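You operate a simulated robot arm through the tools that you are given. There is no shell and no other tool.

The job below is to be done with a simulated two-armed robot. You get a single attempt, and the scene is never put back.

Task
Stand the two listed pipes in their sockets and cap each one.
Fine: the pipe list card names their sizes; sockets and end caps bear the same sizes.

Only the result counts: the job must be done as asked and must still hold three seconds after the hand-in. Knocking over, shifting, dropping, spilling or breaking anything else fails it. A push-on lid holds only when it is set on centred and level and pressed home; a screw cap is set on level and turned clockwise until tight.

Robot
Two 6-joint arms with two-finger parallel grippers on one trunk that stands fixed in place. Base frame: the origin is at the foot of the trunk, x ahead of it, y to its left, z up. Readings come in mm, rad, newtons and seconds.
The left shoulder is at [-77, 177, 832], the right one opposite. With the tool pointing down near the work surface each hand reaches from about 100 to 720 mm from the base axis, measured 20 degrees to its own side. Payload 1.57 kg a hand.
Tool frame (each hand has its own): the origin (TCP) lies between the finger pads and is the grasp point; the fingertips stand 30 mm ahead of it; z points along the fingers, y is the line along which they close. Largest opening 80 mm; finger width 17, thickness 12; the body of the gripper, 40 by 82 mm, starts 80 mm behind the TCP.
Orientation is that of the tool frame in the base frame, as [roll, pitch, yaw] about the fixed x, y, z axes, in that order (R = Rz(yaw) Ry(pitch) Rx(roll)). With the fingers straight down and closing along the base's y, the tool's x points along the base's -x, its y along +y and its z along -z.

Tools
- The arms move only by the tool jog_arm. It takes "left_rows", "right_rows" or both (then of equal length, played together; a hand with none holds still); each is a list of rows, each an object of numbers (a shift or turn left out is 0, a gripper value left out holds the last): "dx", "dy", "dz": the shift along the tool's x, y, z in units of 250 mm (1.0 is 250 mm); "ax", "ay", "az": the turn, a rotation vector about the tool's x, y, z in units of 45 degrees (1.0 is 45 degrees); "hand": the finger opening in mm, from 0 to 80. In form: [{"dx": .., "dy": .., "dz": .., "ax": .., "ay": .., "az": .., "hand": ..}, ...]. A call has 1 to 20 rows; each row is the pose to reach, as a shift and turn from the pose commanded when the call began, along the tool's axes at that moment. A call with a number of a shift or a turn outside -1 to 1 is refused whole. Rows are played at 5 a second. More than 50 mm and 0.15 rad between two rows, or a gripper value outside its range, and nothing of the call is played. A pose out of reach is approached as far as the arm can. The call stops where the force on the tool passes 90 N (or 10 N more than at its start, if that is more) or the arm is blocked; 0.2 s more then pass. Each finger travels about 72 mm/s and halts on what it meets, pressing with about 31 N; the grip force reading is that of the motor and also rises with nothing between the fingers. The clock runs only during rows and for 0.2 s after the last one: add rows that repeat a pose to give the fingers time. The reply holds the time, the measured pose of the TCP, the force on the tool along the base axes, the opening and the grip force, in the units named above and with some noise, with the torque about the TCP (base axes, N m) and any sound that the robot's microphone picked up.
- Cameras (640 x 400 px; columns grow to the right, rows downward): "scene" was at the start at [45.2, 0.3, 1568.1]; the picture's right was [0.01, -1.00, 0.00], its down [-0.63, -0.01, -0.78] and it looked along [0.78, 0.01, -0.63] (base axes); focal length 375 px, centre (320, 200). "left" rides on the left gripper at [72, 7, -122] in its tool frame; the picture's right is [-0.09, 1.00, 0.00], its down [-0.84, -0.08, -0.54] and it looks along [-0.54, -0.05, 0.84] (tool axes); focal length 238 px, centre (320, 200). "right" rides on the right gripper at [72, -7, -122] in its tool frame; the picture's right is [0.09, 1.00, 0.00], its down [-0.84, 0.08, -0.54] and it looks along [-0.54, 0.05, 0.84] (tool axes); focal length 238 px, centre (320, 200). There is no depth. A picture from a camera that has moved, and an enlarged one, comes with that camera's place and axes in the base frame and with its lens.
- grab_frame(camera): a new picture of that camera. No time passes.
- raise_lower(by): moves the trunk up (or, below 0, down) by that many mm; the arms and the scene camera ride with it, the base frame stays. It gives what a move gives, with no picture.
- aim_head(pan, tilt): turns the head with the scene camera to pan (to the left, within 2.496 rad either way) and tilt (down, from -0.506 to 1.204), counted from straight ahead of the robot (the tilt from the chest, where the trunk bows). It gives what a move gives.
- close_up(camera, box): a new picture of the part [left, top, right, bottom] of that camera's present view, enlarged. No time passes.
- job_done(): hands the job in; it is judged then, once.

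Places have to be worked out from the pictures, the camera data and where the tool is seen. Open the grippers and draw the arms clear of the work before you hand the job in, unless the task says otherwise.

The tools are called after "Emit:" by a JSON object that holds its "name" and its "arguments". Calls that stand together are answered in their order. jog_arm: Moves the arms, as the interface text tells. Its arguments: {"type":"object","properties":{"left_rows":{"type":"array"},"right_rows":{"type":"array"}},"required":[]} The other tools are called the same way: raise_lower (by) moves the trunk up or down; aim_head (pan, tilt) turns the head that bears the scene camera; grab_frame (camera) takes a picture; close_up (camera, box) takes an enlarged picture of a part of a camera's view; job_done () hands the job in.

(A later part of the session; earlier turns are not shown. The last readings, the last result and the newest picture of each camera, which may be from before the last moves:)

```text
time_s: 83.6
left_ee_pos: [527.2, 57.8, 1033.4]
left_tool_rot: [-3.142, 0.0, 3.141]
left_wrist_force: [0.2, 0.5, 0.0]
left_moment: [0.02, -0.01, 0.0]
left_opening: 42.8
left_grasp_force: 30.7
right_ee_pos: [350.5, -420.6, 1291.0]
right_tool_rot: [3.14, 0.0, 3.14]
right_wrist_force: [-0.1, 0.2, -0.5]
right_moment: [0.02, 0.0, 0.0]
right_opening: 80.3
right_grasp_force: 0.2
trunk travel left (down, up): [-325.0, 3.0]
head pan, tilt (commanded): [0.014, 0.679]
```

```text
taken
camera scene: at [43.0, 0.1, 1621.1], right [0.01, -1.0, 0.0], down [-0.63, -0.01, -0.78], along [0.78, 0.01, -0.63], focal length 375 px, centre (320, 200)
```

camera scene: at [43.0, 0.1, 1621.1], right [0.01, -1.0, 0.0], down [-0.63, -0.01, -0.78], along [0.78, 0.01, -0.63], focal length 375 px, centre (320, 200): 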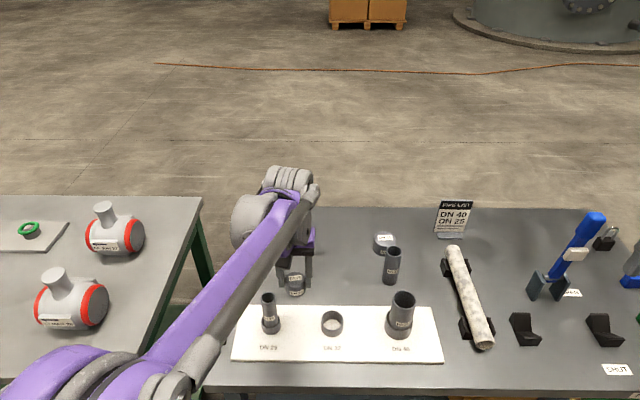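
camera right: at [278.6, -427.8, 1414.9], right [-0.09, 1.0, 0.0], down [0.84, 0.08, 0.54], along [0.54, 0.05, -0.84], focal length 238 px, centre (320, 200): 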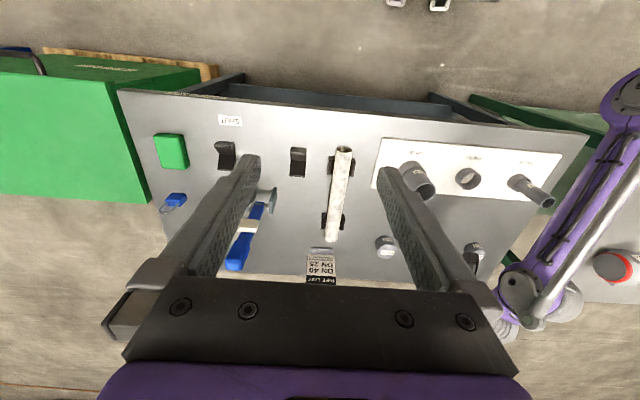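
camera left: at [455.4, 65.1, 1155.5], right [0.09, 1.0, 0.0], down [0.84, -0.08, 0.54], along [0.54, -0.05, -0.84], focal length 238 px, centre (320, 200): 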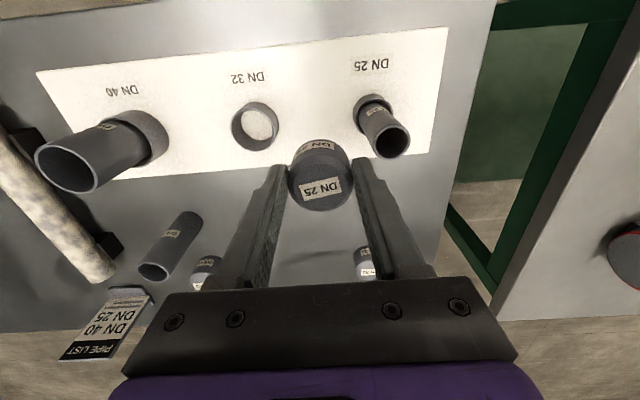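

Both cameras see the DN 25 pipe and the held cap. I zoom in on each to measure them in the same views.

Emit:
{"name": "close_up", "arguments": {"camera": "left", "box": [340, 80, 430, 170]}}

Emit:
{"name": "close_up", "arguments": {"camera": "scene", "box": [250, 265, 320, 345]}}

Emit:
{"name": "close_up", "arguments": {"camera": "left", "box": [270, 120, 370, 220]}}

```text
4.44 times, centred on (385, 125) of left
camera zoom: at [455.4, 65.1, 1155.5], right [0.09, 1.0, 0.0], down [0.84, -0.08, 0.54], along [0.54, -0.05, -0.84], focal length 1059 px, centre (31, 533)
```

zoom: 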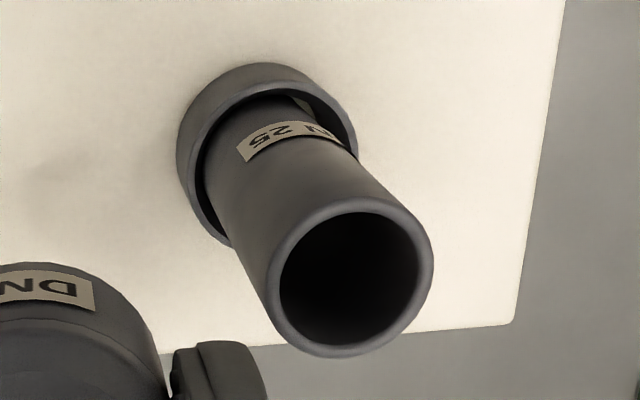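

```text
5.00 times, centred on (285, 305) of scene
camera zoom: at [43.0, 0.1, 1621.1], right [0.01, -1.0, 0.0], down [-0.63, -0.01, -0.78], along [0.78, 0.01, -0.63], focal length 1874 px, centre (495, -325)
```

zoom: 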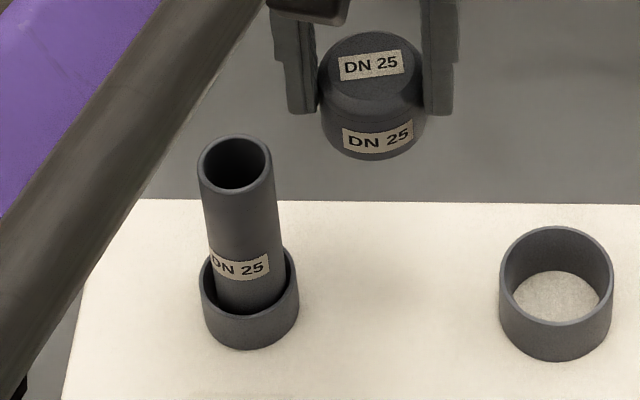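

```text
4.00 times, centred on (320, 170) of left
camera zoom: at [455.4, 65.1, 1155.5], right [0.09, 1.0, 0.0], down [0.84, -0.08, 0.54], along [0.54, -0.05, -0.84], focal length 953 px, centre (320, 320)
```

zoom: 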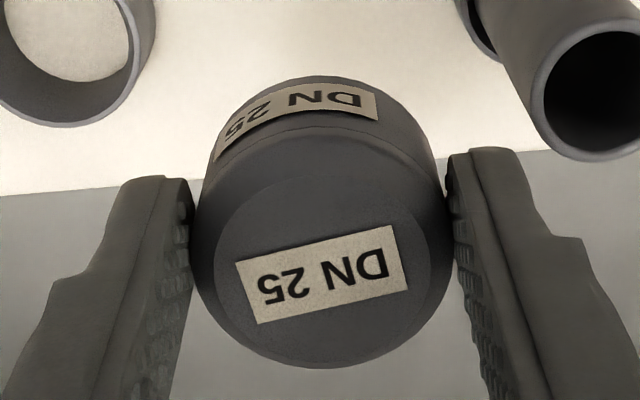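

Triangulation: pipe top at (528, 117.7, 963), cap centre about (526.3, 57.8). So I move +60 mm in y and +1.8 mm in x, then lower until the cap is about 9 mm above the pipe, and inspect from all three cameras.

Emit:
{"name": "jog_arm", "arguments": {"left_rows": [{"dx": -0.003, "dy": 0.08}, {"dx": -0.007, "dy": 0.16}, {"dx": -0.007, "dy": 0.24}, {"dx": -0.007, "dy": 0.24, "dz": 0.05}, {"dx": -0.007, "dy": 0.24, "dz": 0.1}, {"dx": -0.007, "dy": 0.24, "dz": 0.1}]}}

Emit:
{"name": "close_up", "arguments": {"camera": "left", "box": [260, 70, 380, 220]}}

Emit:
{"name": "close_up", "arguments": {"camera": "scene", "box": [230, 260, 310, 340]}}

Emit:
{"name": "close_up", "arguments": {"camera": "right", "box": [490, 150, 610, 230]}}

```text
time_s: 85.0
left_ee_pos: [529.6, 119.5, 1010.2]
left_tool_rot: [-3.141, -0.002, -3.141]
left_wrist_force: [-0.6, -0.3, -0.7]
left_moment: [0.01, -0.01, 0.03]
left_opening: 42.7
left_grasp_force: 30.7
right_ee_pos: [349.3, -421.6, 1292.9]
right_tool_rot: [3.141, -0.001, -3.141]
right_wrist_force: [0.1, -0.4, 0.0]
right_moment: [-0.03, -0.02, 0.01]
right_opening: 80.0
right_grasp_force: 0.1
trunk travel left (down, up): [-325.0, 3.0]
head pan, tilt (commanded): [0.014, 0.679]
```

```text
2.67 times, centred on (320, 145) of left
camera zoom: at [458.3, 126.0, 1131.4], right [0.09, 1.0, 0.0], down [0.84, -0.08, 0.54], along [0.54, -0.05, -0.84], focal length 636 px, centre (320, 347)
```

zoom: 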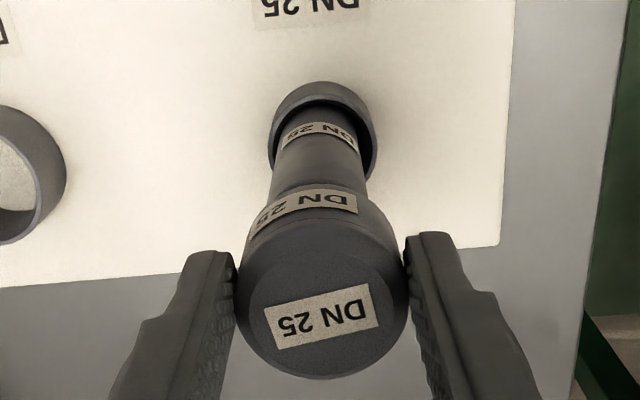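

```text
5.00 times, centred on (270, 300) of scene
camera zoom: at [42.8, 0.4, 1621.1], right [0.01, -1.0, 0.0], down [-0.63, -0.01, -0.78], along [0.78, 0.01, -0.63], focal length 1874 px, centre (570, -300)
```

zoom: 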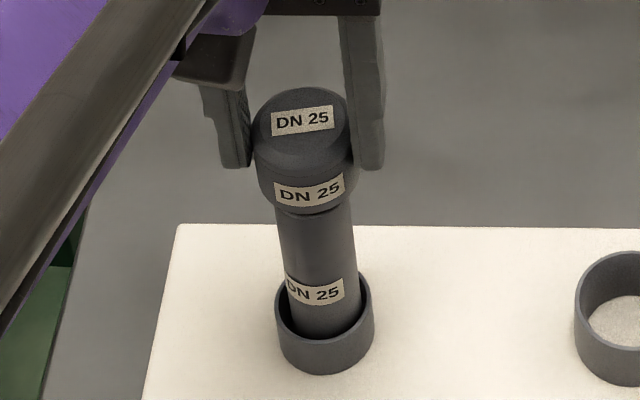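

```text
5.00 times, centred on (550, 190) of right
camera zoom: at [278.5, -427.8, 1414.9], right [-0.09, 1.0, 0.0], down [0.84, 0.08, 0.54], along [0.54, 0.05, -0.84], focal length 1192 px, centre (-830, 250)
```

zoom: 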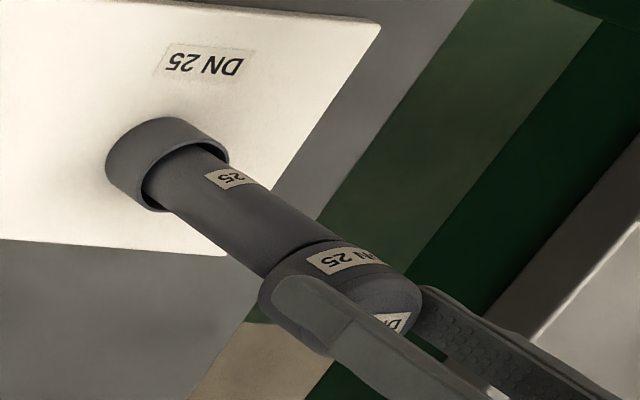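

The scene and left views both suggest the cap is about 1.4 mm too far to +y. I zoom further with the right camera to judge x alignment.

Emit:
{"name": "close_up", "arguments": {"camera": "right", "box": [525, 185, 575, 220]}}

Emit:
{"name": "close_up", "arguments": {"camera": "scene", "box": [255, 270, 295, 310]}}

```text
11.43 times, centred on (550, 202) of right
camera zoom: at [278.5, -427.8, 1414.9], right [-0.09, 1.0, 0.0], down [0.84, 0.08, 0.54], along [0.54, 0.05, -0.84], focal length 2724 px, centre (-2309, 171)
```

zoom: 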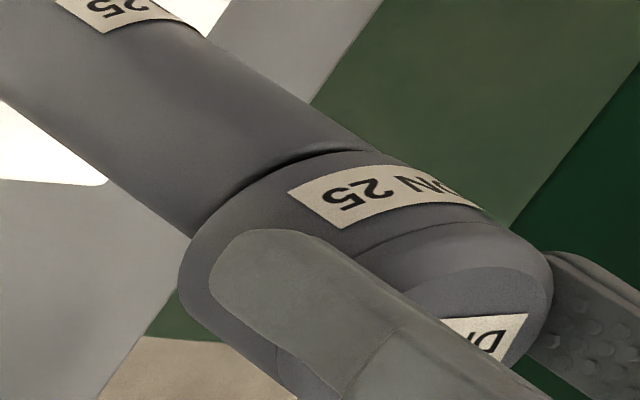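

```text
10.00 times, centred on (275, 290) of scene
camera zoom: at [42.8, 0.4, 1621.1], right [0.01, -1.0, 0.0], down [-0.63, -0.01, -0.78], along [0.78, 0.01, -0.63], focal length 3749 px, centre (770, -700)
```

zoom: 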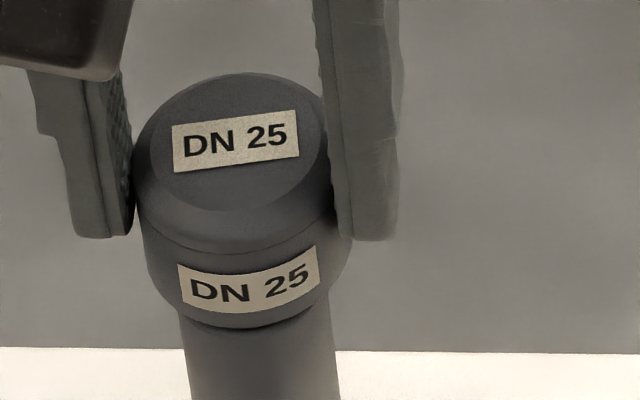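

The right camera shows the cap axis displaced from the pipe axis by an amount equal to roughly 5–6 mm in +x. I correct by 4.5 mm in -x and 1.3 mm in -y and re-inspect.

Emit:
{"name": "jog_arm", "arguments": {"left_rows": [{"dx": 0.009, "dy": -0.003}, {"dx": 0.018, "dy": -0.005}, {"dx": 0.018, "dy": -0.005}]}}

Emit:
{"name": "close_up", "arguments": {"camera": "right", "box": [525, 185, 575, 220]}}

Emit:
{"name": "close_up", "arguments": {"camera": "scene", "box": [255, 270, 295, 310]}}

Emit:
{"name": "close_up", "arguments": {"camera": "left", "box": [260, 70, 380, 220]}}

```text
time_s: 85.8
left_ee_pos: [524.5, 116.9, 1009.6]
left_tool_rot: [3.141, 0.0, 3.142]
left_wrist_force: [-0.6, 0.0, -1.4]
left_moment: [0.0, 0.02, 0.0]
left_opening: 42.9
left_grasp_force: 31.0
right_ee_pos: [351.7, -420.4, 1291.6]
right_tool_rot: [-3.141, 0.001, -3.141]
right_wrist_force: [-0.5, -0.3, -0.5]
right_moment: [0.02, 0.03, 0.0]
right_opening: 80.2
right_grasp_force: 0.1
trunk travel left (down, up): [-325.0, 3.0]
head pan, tilt (commanded): [0.014, 0.679]
```

```text
11.43 times, centred on (550, 202) of right
camera zoom: at [278.7, -427.7, 1414.9], right [-0.09, 1.0, 0.0], down [0.84, 0.08, 0.54], along [0.54, 0.05, -0.84], focal length 2724 px, centre (-2309, 171)
```

zoom: 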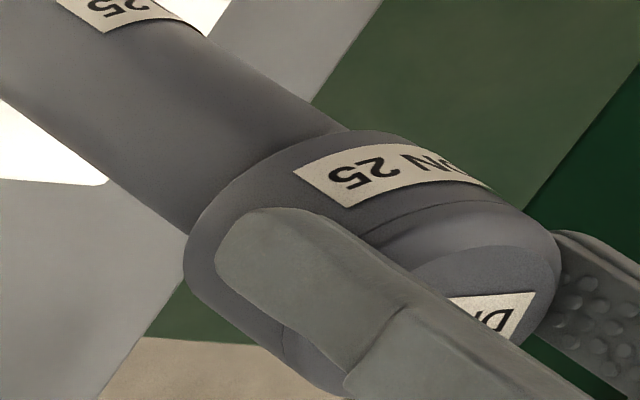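

```text
10.00 times, centred on (275, 290) of scene
camera zoom: at [43.1, 0.5, 1621.1], right [0.01, -1.0, 0.0], down [-0.63, -0.01, -0.78], along [0.78, 0.01, -0.63], focal length 3749 px, centre (770, -700)
```

zoom: 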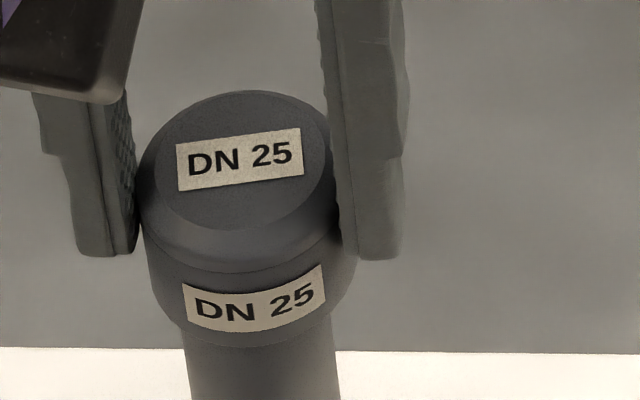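

```text
2.67 times, centred on (320, 145) of left
camera zoom: at [453.8, 124.5, 1131.1], right [0.09, 1.0, 0.0], down [0.84, -0.08, 0.54], along [0.54, -0.05, -0.84], focal length 636 px, centre (320, 347)
```

zoom: 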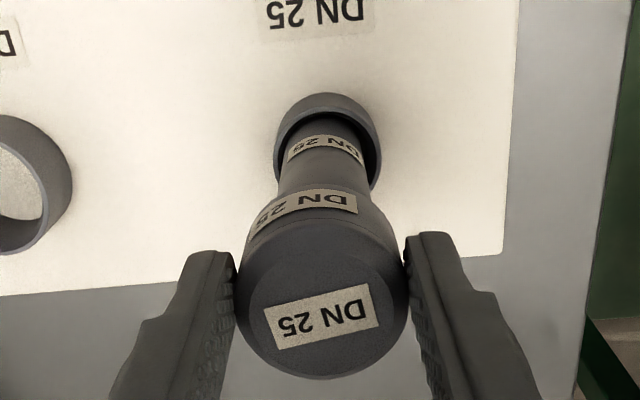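

y is now aligned in the scene and left views. The right view shows about 2 mm of remaining +x offset, so I shift 2.2 mm in -x and look again.

Emit:
{"name": "jog_arm", "arguments": {"left_rows": [{"dx": 0.009}, {"dx": 0.009}]}}

Emit:
{"name": "close_up", "arguments": {"camera": "right", "box": [525, 185, 575, 220]}}

Emit:
{"name": "close_up", "arguments": {"camera": "scene", "box": [255, 270, 295, 310]}}

```text
time_s: 86.4
left_ee_pos: [522.9, 117.9, 1009.2]
left_tool_rot: [-3.141, 0.0, 3.141]
left_wrist_force: [-1.0, -0.1, -1.2]
left_moment: [0.01, 0.01, -0.02]
left_opening: 42.6
left_grasp_force: 30.9
right_ee_pos: [350.1, -419.8, 1291.3]
right_tool_rot: [-3.141, 0.0, 3.141]
right_wrist_force: [0.2, -0.4, 0.0]
right_moment: [0.04, 0.0, -0.01]
right_opening: 80.1
right_grasp_force: 0.2
trunk travel left (down, up): [-325.0, 3.0]
head pan, tilt (commanded): [0.014, 0.679]
```

```text
11.43 times, centred on (550, 202) of right
camera zoom: at [278.7, -427.7, 1414.8], right [-0.09, 1.0, 0.0], down [0.84, 0.08, 0.54], along [0.54, 0.05, -0.84], focal length 2724 px, centre (-2309, 171)
```

zoom: 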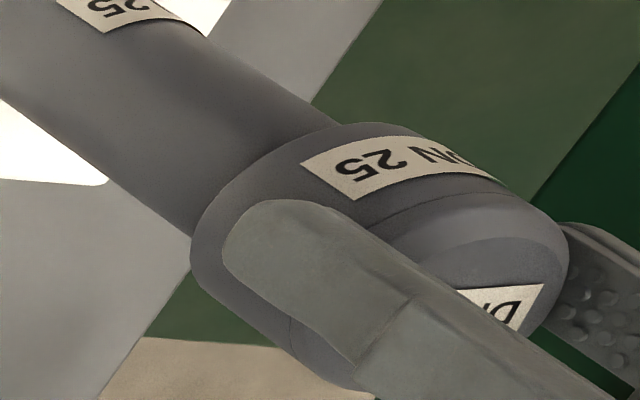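

```text
10.00 times, centred on (275, 290) of scene
camera zoom: at [43.1, 0.4, 1621.1], right [0.01, -1.0, 0.0], down [-0.63, -0.01, -0.78], along [0.78, 0.01, -0.63], focal length 3749 px, centre (770, -700)
```

zoom: 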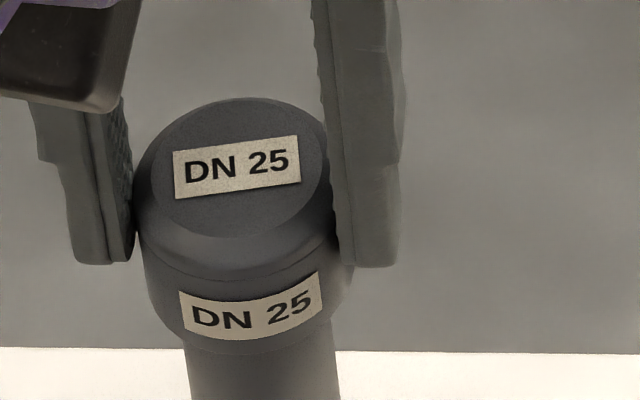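

The x alignment is now within half a millimetre; the scene view shows about 1 mm too far to +y. I correct that and lower 8 mm, watching the forces.

Emit:
{"name": "jog_arm", "arguments": {"left_rows": [{"dy": -0.004}, {"dy": -0.004, "dz": 0.016}, {"dy": -0.004, "dz": 0.032}, {"dy": -0.004, "dz": 0.032}]}}

Emit:
{"name": "close_up", "arguments": {"camera": "scene", "box": [255, 270, 295, 310]}}

Emit:
{"name": "close_up", "arguments": {"camera": "right", "box": [525, 185, 575, 220]}}

```text
time_s: 87.4
left_ee_pos: [524.6, 117.7, 1001.3]
left_tool_rot: [-3.141, 0.001, -3.14]
left_wrist_force: [-0.5, 0.4, -0.5]
left_moment: [-0.01, -0.03, 0.02]
left_opening: 42.7
left_grasp_force: 31.0
right_ee_pos: [350.3, -420.6, 1292.5]
right_tool_rot: [3.141, 0.001, -3.142]
right_wrist_force: [-0.1, -0.4, -0.7]
right_moment: [-0.01, -0.01, 0.0]
right_opening: 79.9
right_grasp_force: 0.1
trunk travel left (down, up): [-325.0, 3.0]
head pan, tilt (commanded): [0.014, 0.679]
```

```text
10.00 times, centred on (275, 290) of scene
camera zoom: at [43.0, 0.4, 1621.1], right [0.01, -1.0, 0.0], down [-0.63, -0.01, -0.78], along [0.78, 0.01, -0.63], focal length 3749 px, centre (770, -700)
```

zoom: 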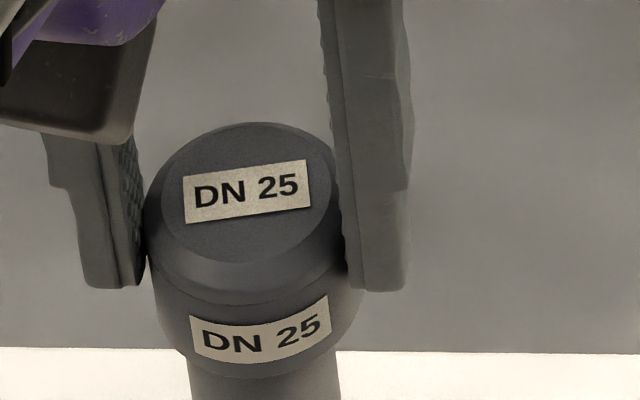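

```text
11.43 times, centred on (550, 202) of right
camera zoom: at [278.6, -427.7, 1414.9], right [-0.09, 1.0, 0.0], down [0.84, 0.08, 0.54], along [0.54, 0.05, -0.84], focal length 2724 px, centre (-2309, 171)
```

zoom: 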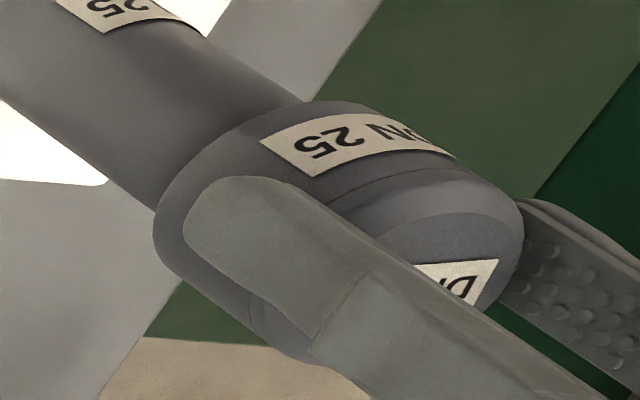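

Still no contact at 1001 and both views show good centring. I nudge +0.7 mm in x and continue down in 2 mm steps.

Emit:
{"name": "jog_arm", "arguments": {"left_rows": [{"dx": -0.003}, {"dx": -0.003, "dz": 0.008}, {"dx": -0.003, "dz": 0.008}]}}

Emit:
{"name": "jog_arm", "arguments": {"left_rows": [{"dz": 0.008}, {"dz": 0.008}]}}

```text
time_s: 88.2
left_ee_pos: [524.3, 116.5, 1000.0]
left_tool_rot: [3.141, -0.001, 3.142]
left_wrist_force: [0.2, 0.5, 0.1]
left_moment: [-0.02, 0.01, 0.01]
left_opening: 42.5
left_grasp_force: 31.0
right_ee_pos: [350.7, -421.1, 1292.2]
right_tool_rot: [3.14, 0.0, -3.141]
right_wrist_force: [-0.1, -0.4, 0.2]
right_moment: [0.01, -0.02, 0.03]
right_opening: 79.9
right_grasp_force: 0.1
trunk travel left (down, up): [-325.0, 3.0]
head pan, tilt (commanded): [0.014, 0.679]
```

```text
time_s: 88.8
left_ee_pos: [524.4, 117.5, 998.5]
left_tool_rot: [3.141, 0.0, -3.141]
left_wrist_force: [0.0, 0.2, -1.2]
left_moment: [-0.02, -0.02, -0.01]
left_opening: 42.7
left_grasp_force: 30.8
right_ee_pos: [351.2, -420.9, 1290.7]
right_tool_rot: [-3.141, 0.0, 3.14]
right_wrist_force: [0.3, -0.7, -0.8]
right_moment: [0.01, 0.01, -0.03]
right_opening: 80.1
right_grasp_force: 0.0
trunk travel left (down, up): [-325.0, 3.0]
head pan, tilt (commanded): [0.014, 0.679]
```

No contact yet. I keep lowering in 2 mm steps.

Emit:
{"name": "jog_arm", "arguments": {"left_rows": [{"dz": 0.008}, {"dz": 0.008}]}}

Emit:
{"name": "jog_arm", "arguments": {"left_rows": [{"dz": 0.008}, {"dz": 0.008}]}}

Emit:
{"name": "jog_arm", "arguments": {"left_rows": [{"dz": 0.008}, {"dz": 0.008}]}}

```text
time_s: 89.4
left_ee_pos: [525.5, 117.5, 996.3]
left_tool_rot: [-3.142, 0.001, -3.141]
left_wrist_force: [0.0, -0.2, 0.4]
left_moment: [-0.04, -0.03, 0.02]
left_opening: 42.4
left_grasp_force: 31.2
right_ee_pos: [349.9, -420.2, 1291.6]
right_tool_rot: [-3.141, -0.001, -3.14]
right_wrist_force: [-0.6, 0.0, 0.4]
right_moment: [-0.01, 0.03, 0.04]
right_opening: 80.1
right_grasp_force: 0.1
trunk travel left (down, up): [-325.0, 3.0]
head pan, tilt (commanded): [0.014, 0.679]
```

```text
time_s: 90.0
left_ee_pos: [524.5, 117.6, 994.4]
left_tool_rot: [3.141, -0.002, 3.14]
left_wrist_force: [0.1, -0.3, 0.4]
left_moment: [0.0, 0.01, -0.01]
left_opening: 42.4
left_grasp_force: 31.0
right_ee_pos: [349.3, -420.5, 1291.8]
right_tool_rot: [-3.141, 0.0, -3.14]
right_wrist_force: [0.3, -0.2, -0.3]
right_moment: [0.0, 0.01, -0.02]
right_opening: 79.8
right_grasp_force: 0.1
trunk travel left (down, up): [-325.0, 3.0]
head pan, tilt (commanded): [0.014, 0.679]
```

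```text
time_s: 90.6
left_ee_pos: [524.2, 117.6, 991.4]
left_tool_rot: [-3.141, 0.001, -3.14]
left_wrist_force: [0.0, -0.3, -1.0]
left_moment: [0.02, -0.04, -0.02]
left_opening: 42.5
left_grasp_force: 30.6
right_ee_pos: [349.5, -421.1, 1291.5]
right_tool_rot: [-3.142, -0.001, 3.142]
right_wrist_force: [-1.0, 0.3, -0.2]
right_moment: [-0.02, 0.02, 0.0]
right_opening: 79.9
right_grasp_force: 0.0
trunk travel left (down, up): [-325.0, 3.0]
head pan, tilt (commanded): [0.014, 0.679]
```

At z=991 the cap bottom should already be below the pipe top with no contact force, so it appears to be sliding over the pipe. I check the pictures.

Emit:
{"name": "close_up", "arguments": {"camera": "scene", "box": [245, 270, 305, 340]}}

Emit:
{"name": "close_up", "arguments": {"camera": "right", "box": [510, 180, 580, 230]}}

```text
5.71 times, centred on (275, 305) of scene
camera zoom: at [43.0, 0.4, 1621.1], right [0.01, -1.0, 0.0], down [-0.63, -0.01, -0.78], along [0.78, 0.01, -0.63], focal length 2142 px, centre (577, -400)
```

zoom: 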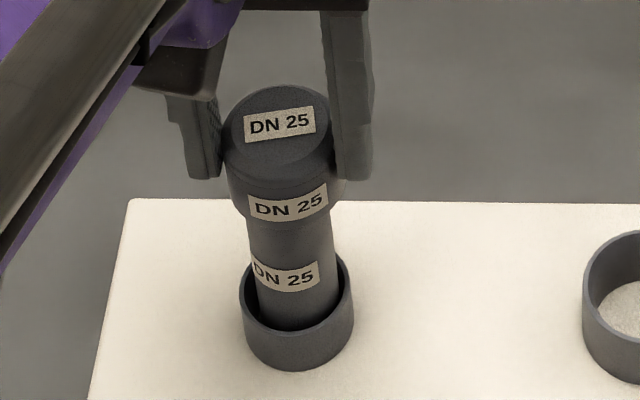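

```text
8.00 times, centred on (545, 205) of right
camera zoom: at [278.6, -427.7, 1414.9], right [-0.09, 1.0, 0.0], down [0.84, 0.08, 0.54], along [0.54, 0.05, -0.84], focal length 1907 px, centre (-1480, 160)
```

zoom: 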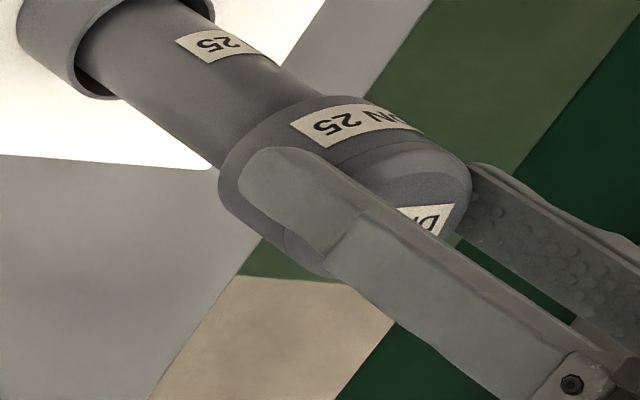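

The cap is indeed over the pipe and level. I continue lowering in 3 mm steps until it seats.

Emit:
{"name": "jog_arm", "arguments": {"left_rows": [{"dz": 0.006}, {"dz": 0.012}, {"dz": 0.012}]}}

Emit:
{"name": "jog_arm", "arguments": {"left_rows": [{"dz": 0.006}, {"dz": 0.012}, {"dz": 0.012}]}}

```text
time_s: 91.4
left_ee_pos: [524.8, 116.2, 988.6]
left_tool_rot: [3.141, 0.0, -3.14]
left_wrist_force: [-0.6, 0.8, -0.5]
left_moment: [-0.02, 0.01, -0.02]
left_opening: 42.5
left_grasp_force: 31.4
right_ee_pos: [350.2, -421.1, 1291.2]
right_tool_rot: [3.141, -0.001, 3.141]
right_wrist_force: [0.2, 0.5, 0.2]
right_moment: [0.0, -0.01, 0.0]
right_opening: 80.0
right_grasp_force: 0.0
trunk travel left (down, up): [-325.0, 3.0]
head pan, tilt (commanded): [0.014, 0.679]
```

```text
time_s: 92.2
left_ee_pos: [524.4, 117.4, 985.6]
left_tool_rot: [-3.141, -0.001, -3.141]
left_wrist_force: [0.2, 0.0, -0.4]
left_moment: [0.01, 0.01, -0.03]
left_opening: 42.5
left_grasp_force: 31.1
right_ee_pos: [350.6, -420.8, 1292.4]
right_tool_rot: [3.14, -0.001, -3.14]
right_wrist_force: [-0.3, 0.9, -0.3]
right_moment: [0.0, -0.01, -0.02]
right_opening: 80.3
right_grasp_force: 0.0
trunk travel left (down, up): [-325.0, 3.0]
head pan, tilt (commanded): [0.014, 0.679]
```

Still free. I continue down in 3 mm steps.

Emit:
{"name": "jog_arm", "arguments": {"left_rows": [{"dz": 0.006}, {"dz": 0.012}, {"dz": 0.012}]}}

Emit:
{"name": "jog_arm", "arguments": {"left_rows": [{"dz": 0.006}, {"dz": 0.012}, {"dz": 0.012}]}}

```text
time_s: 93.0
left_ee_pos: [525.0, 116.7, 981.8]
left_tool_rot: [3.14, 0.0, -3.141]
left_wrist_force: [-0.3, 0.8, 0.6]
left_moment: [0.0, 0.01, -0.01]
left_opening: 42.4
left_grasp_force: 30.5
right_ee_pos: [349.9, -419.3, 1291.5]
right_tool_rot: [3.141, -0.001, -3.141]
right_wrist_force: [0.8, -0.2, -0.4]
right_moment: [-0.01, -0.02, -0.03]
right_opening: 80.2
right_grasp_force: 0.0
trunk travel left (down, up): [-325.0, 3.0]
head pan, tilt (commanded): [0.014, 0.679]
```

```text
time_s: 93.8
left_ee_pos: [523.7, 117.4, 981.0]
left_tool_rot: [3.14, 0.001, 3.141]
left_wrist_force: [1.5, 2.2, 20.5]
left_moment: [0.12, -0.13, 0.0]
left_opening: 42.6
left_grasp_force: 30.8
right_ee_pos: [348.4, -420.4, 1294.1]
right_tool_rot: [-3.141, 0.001, 3.141]
right_wrist_force: [-0.7, -0.2, 0.1]
right_moment: [0.02, 0.0, -0.01]
right_opening: 80.1
right_grasp_force: 0.1
trunk travel left (down, up): [-325.0, 3.0]
head pan, tilt (commanded): [0.014, 0.679]
```

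Contact at 20 N with TCP z=981, about 18 mm of overlap. I press a little further to see whether it is a firm stop or a push fit starting.

Emit:
{"name": "jog_arm", "arguments": {"left_rows": [{"dz": 0.006}, {"dz": 0.006}]}}

Emit:
{"name": "close_up", "arguments": {"camera": "scene", "box": [245, 270, 305, 340]}}

```text
time_s: 94.4
left_ee_pos: [522.7, 116.8, 980.2]
left_tool_rot: [3.141, 0.001, -3.142]
left_wrist_force: [1.7, 2.1, 27.5]
left_moment: [0.16, -0.19, -0.03]
left_opening: 42.5
left_grasp_force: 30.6
right_ee_pos: [349.0, -420.8, 1291.4]
right_tool_rot: [-3.141, 0.002, -3.141]
right_wrist_force: [0.5, 0.2, 0.1]
right_moment: [0.01, -0.02, 0.02]
right_opening: 80.0
right_grasp_force: 0.1
trunk travel left (down, up): [-325.0, 3.0]
head pan, tilt (commanded): [0.014, 0.679]
```

```text
5.71 times, centred on (275, 305) of scene
camera zoom: at [40.6, 0.1, 1621.3], right [0.01, -1.0, 0.0], down [-0.63, -0.01, -0.78], along [0.78, 0.01, -0.63], focal length 2142 px, centre (577, -400)
```

zoom: 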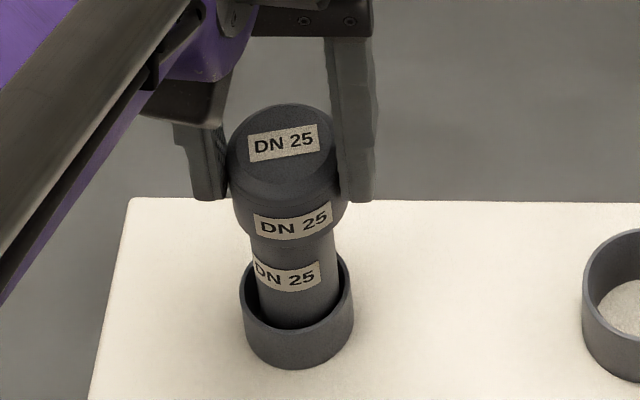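

The force rises to 27 N, about what the grip friction can pass on. I release the cap, lift clear, close the fingers and will press on the cap's top centre.

Emit:
{"name": "jog_arm", "arguments": {"left_rows": [{"dz": -0.006}, {"dz": -0.006, "hand": 50}, {"dz": -0.006, "hand": 60}, {"dz": -0.006, "hand": 66}, {"dz": -0.006, "hand": 66}, {"dz": -0.1, "hand": 66}, {"dz": -0.2}, {"dz": -0.24}, {"dz": -0.24}]}}

Emit:
{"name": "close_up", "arguments": {"camera": "scene", "box": [245, 270, 305, 340]}}

Emit:
{"name": "close_up", "arguments": {"camera": "left", "box": [250, 70, 390, 200]}}

Emit:
{"name": "close_up", "arguments": {"camera": "right", "box": [500, 170, 580, 230]}}

```text
time_s: 96.4
left_ee_pos: [524.9, 116.5, 1038.6]
left_tool_rot: [3.141, 0.0, -3.142]
left_wrist_force: [-0.2, 0.0, -0.2]
left_moment: [-0.01, 0.01, 0.02]
left_opening: 65.9
left_grasp_force: 0.0
right_ee_pos: [349.8, -420.9, 1291.0]
right_tool_rot: [3.14, 0.0, 3.141]
right_wrist_force: [-0.3, -0.4, 0.0]
right_moment: [0.0, 0.01, 0.01]
right_opening: 79.9
right_grasp_force: 0.0
trunk travel left (down, up): [-325.0, 3.0]
head pan, tilt (commanded): [0.014, 0.679]
```

```text
5.71 times, centred on (275, 305) of scene
camera zoom: at [43.0, 0.4, 1621.1], right [0.01, -1.0, 0.0], down [-0.63, -0.01, -0.78], along [0.78, 0.01, -0.63], focal length 2142 px, centre (577, -400)
```

zoom: 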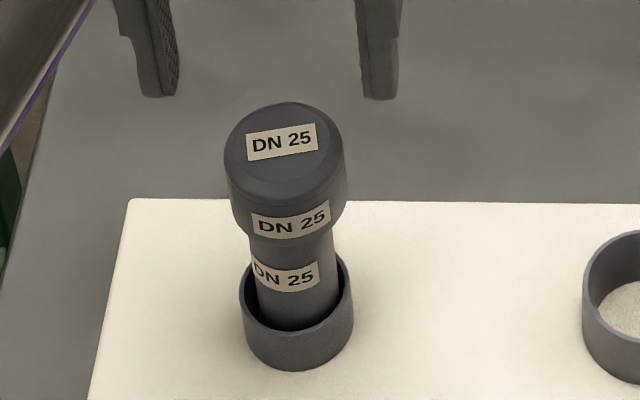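

```text
3.08 times, centred on (320, 135) of left
camera zoom: at [452.6, 123.4, 1160.4], right [0.09, 1.0, 0.0], down [0.84, -0.08, 0.54], along [0.54, -0.05, -0.84], focal length 733 px, centre (320, 400)
```

zoom: 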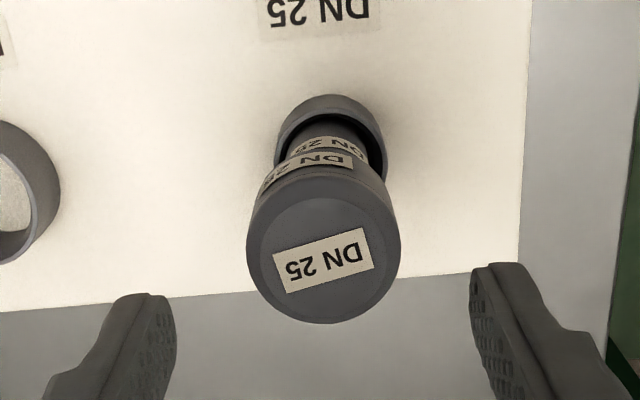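

```text
6.67 times, centred on (540, 200) of right
camera zoom: at [278.6, -427.7, 1414.9], right [-0.09, 1.0, 0.0], down [0.84, 0.08, 0.54], along [0.54, 0.05, -0.84], focal length 1589 px, centre (-1147, 200)
```

zoom: 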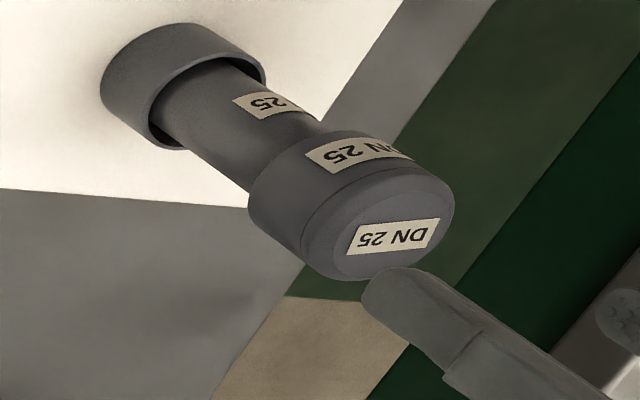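

The cap sits on the pipe, apparently level. I centre the closed fingertips over it (1.4 mm in x, 1 mm in y) and come down to just above the top at about 976.

Emit:
{"name": "jog_arm", "arguments": {"left_rows": [{"dx": -0.006, "dy": 0.004, "hand": 40}, {"dx": -0.006, "dy": 0.004, "hand": 15}, {"dx": -0.006, "dy": 0.004, "hand": 0}, {"dx": -0.006, "dy": 0.004, "hand": 0}, {"dx": -0.006, "dy": 0.004, "dz": 0.05}, {"dx": -0.006, "dy": 0.004, "dz": 0.1}, {"dx": -0.006, "dy": 0.004, "dz": 0.11}, {"dx": -0.006, "dy": 0.004, "dz": 0.11}]}}

Emit:
{"name": "close_up", "arguments": {"camera": "scene", "box": [245, 260, 305, 340]}}

Emit:
{"name": "close_up", "arguments": {"camera": "right", "box": [500, 170, 580, 230]}}

```text
time_s: 98.2
left_ee_pos: [526.1, 118.6, 1009.6]
left_tool_rot: [-3.139, 0.001, -3.141]
left_wrist_force: [-0.4, 0.2, -0.8]
left_moment: [0.03, 0.03, -0.01]
left_opening: 0.0
left_grasp_force: 21.3
right_ee_pos: [350.2, -420.6, 1291.6]
right_tool_rot: [3.141, 0.0, 3.142]
right_wrist_force: [-0.2, -0.6, -0.2]
right_moment: [-0.01, -0.01, 0.01]
right_opening: 80.3
right_grasp_force: 0.1
trunk travel left (down, up): [-325.0, 3.0]
head pan, tilt (commanded): [0.014, 0.679]
```

```text
5.00 times, centred on (275, 300) of scene
camera zoom: at [43.0, 0.4, 1621.1], right [0.01, -1.0, 0.0], down [-0.63, -0.01, -0.78], along [0.78, 0.01, -0.63], focal length 1874 px, centre (545, -300)
```

zoom: 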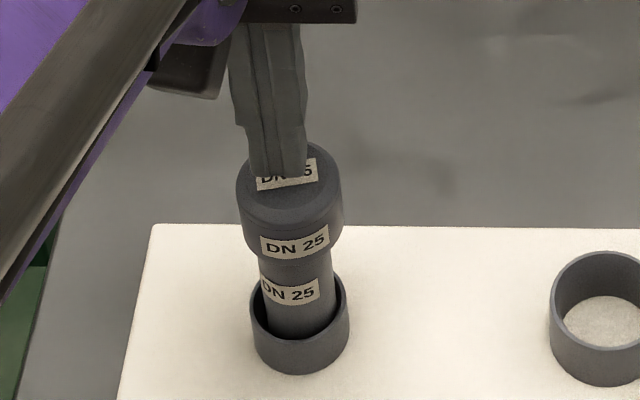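

```text
6.67 times, centred on (540, 200) of right
camera zoom: at [278.6, -427.7, 1414.9], right [-0.09, 1.0, 0.0], down [0.84, 0.08, 0.54], along [0.54, 0.05, -0.84], focal length 1589 px, centre (-1147, 200)
```

zoom: 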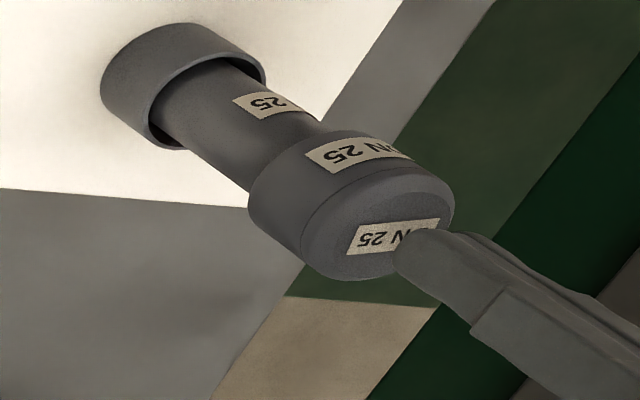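

The fingertips hover about 3 mm above the cap, slightly to +y. I shift 1.5 mm to -y and press down in small steps.

Emit:
{"name": "jog_arm", "arguments": {"left_rows": [{"dy": -0.006}, {"dy": -0.006, "dz": 0.008}, {"dy": -0.006, "dz": 0.016}, {"dy": -0.006, "dz": 0.016}]}}

Emit:
{"name": "jog_arm", "arguments": {"left_rows": [{"dz": 0.006}, {"dz": 0.006}]}}

```text
time_s: 99.2
left_ee_pos: [526.5, 115.7, 1004.9]
left_tool_rot: [3.141, -0.001, 3.141]
left_wrist_force: [-1.2, 0.9, -0.2]
left_moment: [-0.03, 0.0, -0.02]
left_opening: 0.0
left_grasp_force: 21.3
right_ee_pos: [349.5, -420.1, 1291.9]
right_tool_rot: [-3.141, 0.0, 3.141]
right_wrist_force: [0.2, 0.0, -0.7]
right_moment: [0.0, -0.01, 0.0]
right_opening: 80.2
right_grasp_force: 0.0
trunk travel left (down, up): [-325.0, 3.0]
head pan, tilt (commanded): [0.014, 0.679]
```

```text
time_s: 99.8
left_ee_pos: [526.6, 115.3, 1005.1]
left_tool_rot: [3.141, 0.0, -3.14]
left_wrist_force: [-0.7, 0.4, -0.5]
left_moment: [0.01, -0.08, 0.02]
left_opening: 0.0
left_grasp_force: 22.0
right_ee_pos: [351.6, -420.8, 1292.2]
right_tool_rot: [-3.141, 0.0, -3.141]
right_wrist_force: [1.0, 0.0, 0.4]
right_moment: [0.01, 0.01, -0.01]
right_opening: 80.1
right_grasp_force: 0.0
trunk travel left (down, up): [-325.0, 3.0]
head pan, tilt (commanded): [0.014, 0.679]
```

Barely touching at 1005. I continue pressing in 2 mm steps.

Emit:
{"name": "jog_arm", "arguments": {"left_rows": [{"dz": 0.008}, {"dz": 0.008}]}}

Emit:
{"name": "jog_arm", "arguments": {"left_rows": [{"dz": 0.008}, {"dz": 0.008}]}}

```text
time_s: 100.4
left_ee_pos: [526.0, 116.8, 1002.0]
left_tool_rot: [-3.141, 0.001, 3.142]
left_wrist_force: [0.5, -0.6, 0.0]
left_moment: [-0.03, 0.0, 0.02]
left_opening: 0.2
left_grasp_force: 21.4
right_ee_pos: [350.9, -419.3, 1291.1]
right_tool_rot: [3.141, -0.001, -3.14]
right_wrist_force: [-0.6, 0.5, 0.1]
right_moment: [-0.03, -0.01, 0.01]
right_opening: 80.1
right_grasp_force: 0.1
trunk travel left (down, up): [-325.0, 3.0]
head pan, tilt (commanded): [0.014, 0.679]
```

```text
time_s: 101.0
left_ee_pos: [526.5, 115.9, 1000.7]
left_tool_rot: [3.141, 0.001, -3.142]
left_wrist_force: [-0.6, -0.6, 0.8]
left_moment: [0.0, -0.02, -0.02]
left_opening: 0.3
left_grasp_force: 21.4
right_ee_pos: [350.4, -421.2, 1291.8]
right_tool_rot: [-3.141, 0.0, 3.141]
right_wrist_force: [-0.1, -0.5, -0.1]
right_moment: [0.0, -0.01, -0.03]
right_opening: 80.2
right_grasp_force: 0.1
trunk travel left (down, up): [-325.0, 3.0]
head pan, tilt (commanded): [0.014, 0.679]
```

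No contact at 1000.7 yet, so the cap top is a bit lower than estimated. I continue.

Emit:
{"name": "jog_arm", "arguments": {"left_rows": [{"dz": 0.008}, {"dz": 0.008}]}}

Emit:
{"name": "jog_arm", "arguments": {"left_rows": [{"dz": 0.008}, {"dz": 0.008}]}}

Emit:
{"name": "close_up", "arguments": {"camera": "scene", "box": [245, 260, 305, 340]}}

```text
time_s: 101.6
left_ee_pos: [525.4, 116.8, 999.8]
left_tool_rot: [-3.142, 0.002, 3.141]
left_wrist_force: [0.9, 0.2, 12.5]
left_moment: [-0.02, -0.05, -0.04]
left_opening: 0.0
left_grasp_force: 21.0
right_ee_pos: [349.6, -419.7, 1291.7]
right_tool_rot: [3.141, 0.002, -3.141]
right_wrist_force: [-0.5, 0.5, -0.1]
right_moment: [0.03, -0.03, 0.01]
right_opening: 79.9
right_grasp_force: 0.0
trunk travel left (down, up): [-325.0, 3.0]
head pan, tilt (commanded): [0.014, 0.679]
```

```text
time_s: 102.2
left_ee_pos: [524.3, 116.7, 998.5]
left_tool_rot: [-3.141, 0.003, -3.141]
left_wrist_force: [1.3, 1.4, 38.4]
left_moment: [0.04, -0.18, 0.0]
left_opening: 0.2
left_grasp_force: 21.4
right_ee_pos: [349.4, -421.0, 1293.1]
right_tool_rot: [3.141, 0.003, 3.14]
right_wrist_force: [0.1, -0.9, -0.1]
right_moment: [-0.03, -0.02, -0.01]
right_opening: 80.1
right_grasp_force: 0.1
trunk travel left (down, up): [-325.0, 3.0]
head pan, tilt (commanded): [0.014, 0.679]
```

```text
5.00 times, centred on (275, 300) of scene
camera zoom: at [39.8, -0.3, 1621.5], right [0.01, -1.0, 0.0], down [-0.63, -0.01, -0.78], along [0.78, 0.01, -0.63], focal length 1874 px, centre (545, -300)
```

zoom: 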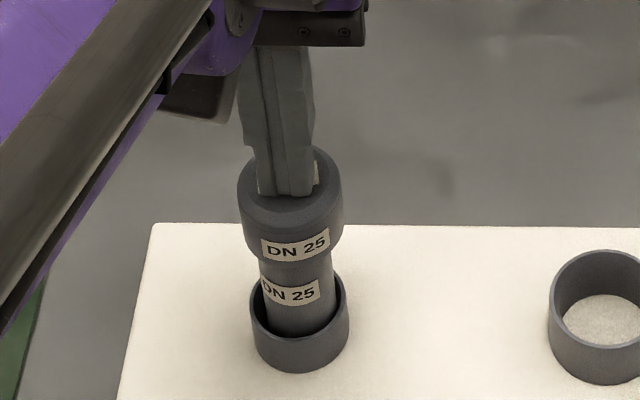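

Now 38 N on the cap top. I press further, listening for a click.

Emit:
{"name": "jog_arm", "arguments": {"left_rows": [{"dz": 0.008}, {"dz": 0.008}]}}

Emit:
{"name": "jog_arm", "arguments": {"left_rows": [{"dz": 0.006}, {"dz": 0.006}]}}

```text
time_s: 102.8
left_ee_pos: [523.9, 115.6, 998.4]
left_tool_rot: [-3.141, 0.005, -3.141]
left_wrist_force: [3.5, 1.0, 66.0]
left_moment: [0.07, -0.35, 0.02]
left_opening: 0.0
left_grasp_force: 21.0
right_ee_pos: [346.4, -420.4, 1294.0]
right_tool_rot: [3.141, 0.006, 3.141]
right_wrist_force: [0.6, 0.8, -0.1]
right_moment: [-0.01, 0.02, 0.01]
right_opening: 80.1
right_grasp_force: 0.1
trunk travel left (down, up): [-325.0, 3.0]
head pan, tilt (commanded): [0.014, 0.679]
```

```text
time_s: 103.4
left_ee_pos: [522.0, 116.1, 998.3]
left_tool_rot: [3.141, 0.005, 3.141]
left_wrist_force: [6.4, 1.1, 85.9]
left_moment: [0.09, -0.51, 0.02]
left_opening: 0.0
left_grasp_force: 21.4
right_ee_pos: [343.8, -420.8, 1293.5]
right_tool_rot: [3.14, 0.003, -3.142]
right_wrist_force: [-0.4, 0.2, 0.3]
right_moment: [0.02, 0.0, 0.02]
right_opening: 79.9
right_grasp_force: 0.0
trunk travel left (down, up): [-325.0, 3.0]
head pan, tilt (commanded): [0.014, 0.679]
```

The press reached 86 N with no further travel, and the cap top (≈968) is only about 5 mm above the pipe end, so the cap is fully home. I lift off and inspect.

Emit:
{"name": "jog_arm", "arguments": {"left_rows": [{"dz": -0.02}, {"dz": -0.06}, {"dz": -0.15}, {"dz": -0.25}, {"dz": -0.35}, {"dz": -0.35}]}}

Emit:
{"name": "close_up", "arguments": {"camera": "scene", "box": [245, 270, 305, 340]}}

Emit:
{"name": "close_up", "arguments": {"camera": "right", "box": [500, 170, 580, 230]}}

Emit:
{"name": "close_up", "arguments": {"camera": "left", "box": [250, 40, 390, 170]}}

```text
time_s: 104.8
left_ee_pos: [525.7, 118.1, 1081.2]
left_tool_rot: [-3.141, 0.0, 3.141]
left_wrist_force: [-0.3, -0.1, -0.4]
left_moment: [-0.01, -0.02, -0.04]
left_opening: 0.0
left_grasp_force: 21.5
right_ee_pos: [350.8, -420.2, 1291.8]
right_tool_rot: [3.141, 0.0, 3.141]
right_wrist_force: [0.5, -0.5, -0.2]
right_moment: [0.0, 0.01, -0.03]
right_opening: 80.0
right_grasp_force: 0.0
trunk travel left (down, up): [-325.0, 3.0]
head pan, tilt (commanded): [0.014, 0.679]
```

```text
5.71 times, centred on (275, 305) of scene
camera zoom: at [43.2, 0.5, 1621.1], right [0.01, -1.0, 0.0], down [-0.63, -0.01, -0.78], along [0.78, 0.01, -0.63], focal length 2142 px, centre (577, -400)
```

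zoom: 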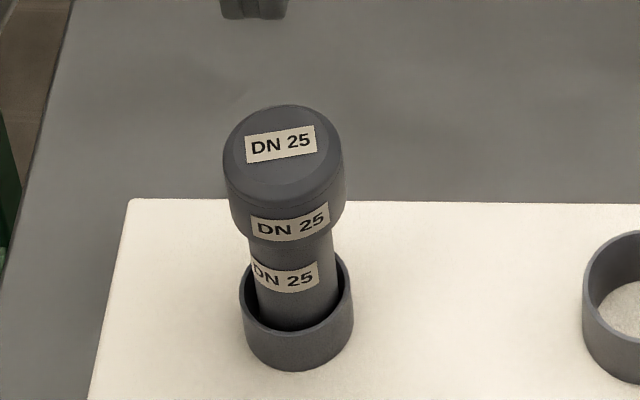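

```text
6.67 times, centred on (540, 200) of right
camera zoom: at [278.8, -427.7, 1414.8], right [-0.09, 1.0, 0.0], down [0.84, 0.08, 0.54], along [0.54, 0.05, -0.84], focal length 1589 px, centre (-1147, 200)
```

zoom: 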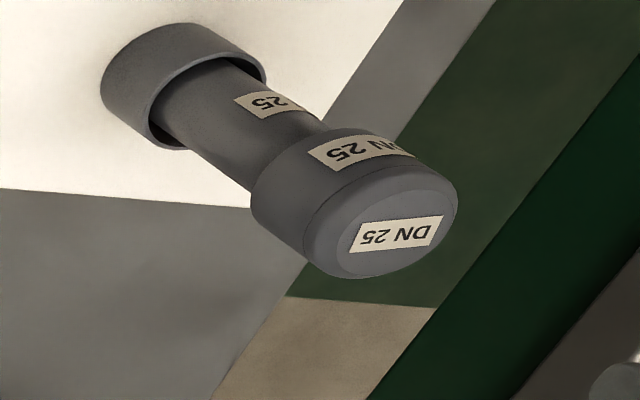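

```text
3.08 times, centred on (320, 105) of left
camera zoom: at [453.4, 124.9, 1202.2], right [0.09, 1.0, 0.0], down [0.84, -0.08, 0.54], along [0.54, -0.05, -0.84], focal length 733 px, centre (320, 492)
```

zoom: 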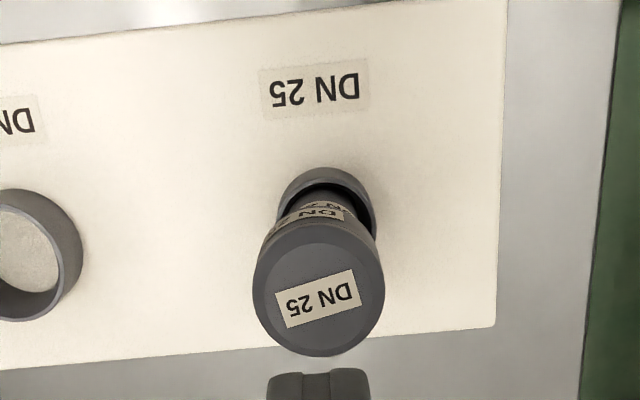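

The DN 25 cap is seated, level and centred. I now withdraw the left hand up and away to the left, and bring the right hand inward towards the middle at height.

Emit:
{"name": "jog_arm", "arguments": {"left_rows": [{"dx": 0.05, "dy": 0.05, "dz": -0.1}, {"dx": 0.1, "dy": 0.11, "dz": -0.22}, {"dx": 0.17, "dy": 0.18, "dz": -0.34}, {"dx": 0.25, "dy": 0.26, "dz": -0.45}, {"dx": 0.33, "dy": 0.35, "dz": -0.56}, {"dx": 0.42, "dy": 0.44, "dz": -0.68}, {"dx": 0.42, "dy": 0.44, "dz": -0.68}], "right_rows": [{"dx": -0.08, "dy": 0.1, "dz": 0.05}, {"dx": -0.16, "dy": 0.2, "dz": 0.1}, {"dx": -0.24, "dy": 0.3, "dz": 0.15}, {"dx": -0.32, "dy": 0.4, "dz": 0.2}, {"dx": -0.4, "dy": 0.5, "dz": 0.25}, {"dx": -0.48, "dy": 0.6, "dz": 0.3}, {"dx": -0.56, "dy": 0.7, "dz": 0.36}]}}

Emit:
{"name": "grab_frame", "arguments": {"camera": "scene"}}

Emit:
{"name": "grab_frame", "arguments": {"camera": "right"}}

```text
time_s: 106.4
left_ee_pos: [422.0, 225.1, 1252.4]
left_tool_rot: [3.141, -0.001, 3.141]
left_wrist_force: [-0.1, -0.9, -0.3]
left_moment: [0.01, 0.01, -0.01]
left_opening: 0.0
left_grasp_force: 20.9
right_ee_pos: [491.6, -243.1, 1202.8]
right_tool_rot: [-3.142, -0.003, -3.14]
right_wrist_force: [0.8, -1.0, 0.8]
right_moment: [0.01, 0.02, -0.02]
right_opening: 80.1
right_grasp_force: 0.0
trunk travel left (down, up): [-325.0, 3.0]
head pan, tilt (commanded): [0.014, 0.679]
```

```text
taken
camera scene: at [44.5, 0.6, 1621.1], right [0.01, -1.0, 0.0], down [-0.63, -0.01, -0.78], along [0.78, 0.01, -0.63], focal length 375 px, centre (320, 200)
```

scene: 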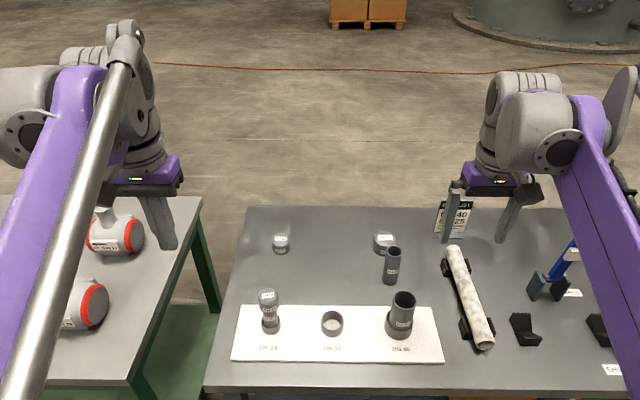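

```text
taken
camera right: at [420.1, -251.1, 1325.7], right [-0.09, 1.0, 0.0], down [0.84, 0.08, 0.54], along [0.54, 0.05, -0.84], focal length 238 px, centre (320, 200)
```

right: 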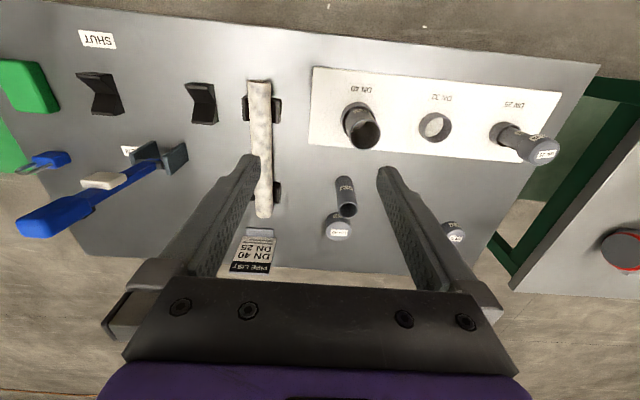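

Now the right hand continues to (620, -93, 1093), staying well above everything.

Emit:
{"name": "jog_arm", "arguments": {"right_rows": [{"dx": -0.1, "dy": 0.12, "dz": 0.08}, {"dx": -0.2, "dy": 0.24, "dz": 0.17}, {"dx": -0.3, "dy": 0.36, "dz": 0.26}, {"dx": -0.41, "dy": 0.48, "dz": 0.35}, {"dx": -0.512, "dy": 0.6, "dz": 0.44}, {"dx": -0.512, "dy": 0.6, "dz": 0.44}]}}

Emit:
{"name": "jog_arm", "arguments": {"right_rows": [{"az": 0.13}, {"az": 0.26}, {"az": 0.39}, {"az": 0.52}, {"az": 0.65}, {"az": 0.778}, {"az": 0.778}]}}

Emit:
{"name": "grab_frame", "arguments": {"camera": "right"}}

```text
time_s: 107.8
left_ee_pos: [421.3, 223.9, 1252.0]
left_tool_rot: [3.142, -0.001, 3.14]
left_wrist_force: [-0.7, -0.5, 0.2]
left_moment: [0.02, 0.0, 0.01]
left_opening: 0.0
left_grasp_force: 21.3
right_ee_pos: [618.1, -95.8, 1094.2]
right_tool_rot: [3.141, 0.001, -3.141]
right_wrist_force: [-1.7, 0.4, 0.1]
right_moment: [0.02, -0.04, 0.04]
right_opening: 79.9
right_grasp_force: 0.0
trunk travel left (down, up): [-325.0, 3.0]
head pan, tilt (commanded): [0.014, 0.679]
```

```text
time_s: 109.4
left_ee_pos: [421.5, 225.5, 1251.7]
left_tool_rot: [-3.141, -0.001, 3.141]
left_wrist_force: [-0.7, -0.2, 0.5]
left_moment: [0.0, 0.01, 0.01]
left_opening: 0.1
left_grasp_force: 21.8
right_ee_pos: [617.4, -94.8, 1093.3]
right_tool_rot: [-3.141, 0.002, 2.53]
right_wrist_force: [0.5, -0.4, 0.5]
right_moment: [0.03, -0.02, 0.03]
right_opening: 80.2
right_grasp_force: 0.0
trunk travel left (down, up): [-325.0, 3.0]
head pan, tilt (commanded): [0.014, 0.679]
```

```text
taken
camera right: at [555.9, -59.2, 1217.5], right [0.5, 0.87, 0.0], down [0.73, -0.42, 0.54], along [0.47, -0.27, -0.84], focal length 238 px, centre (320, 200)
```

right: 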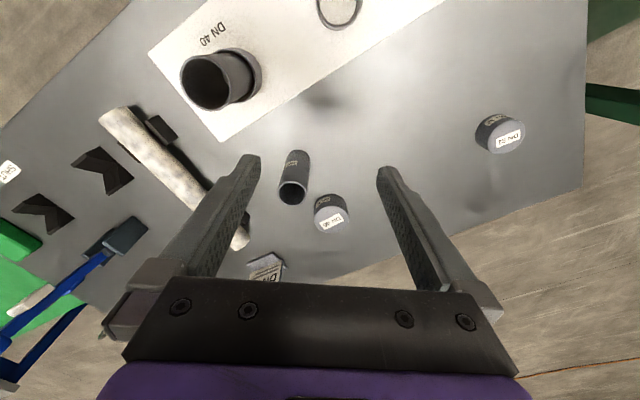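

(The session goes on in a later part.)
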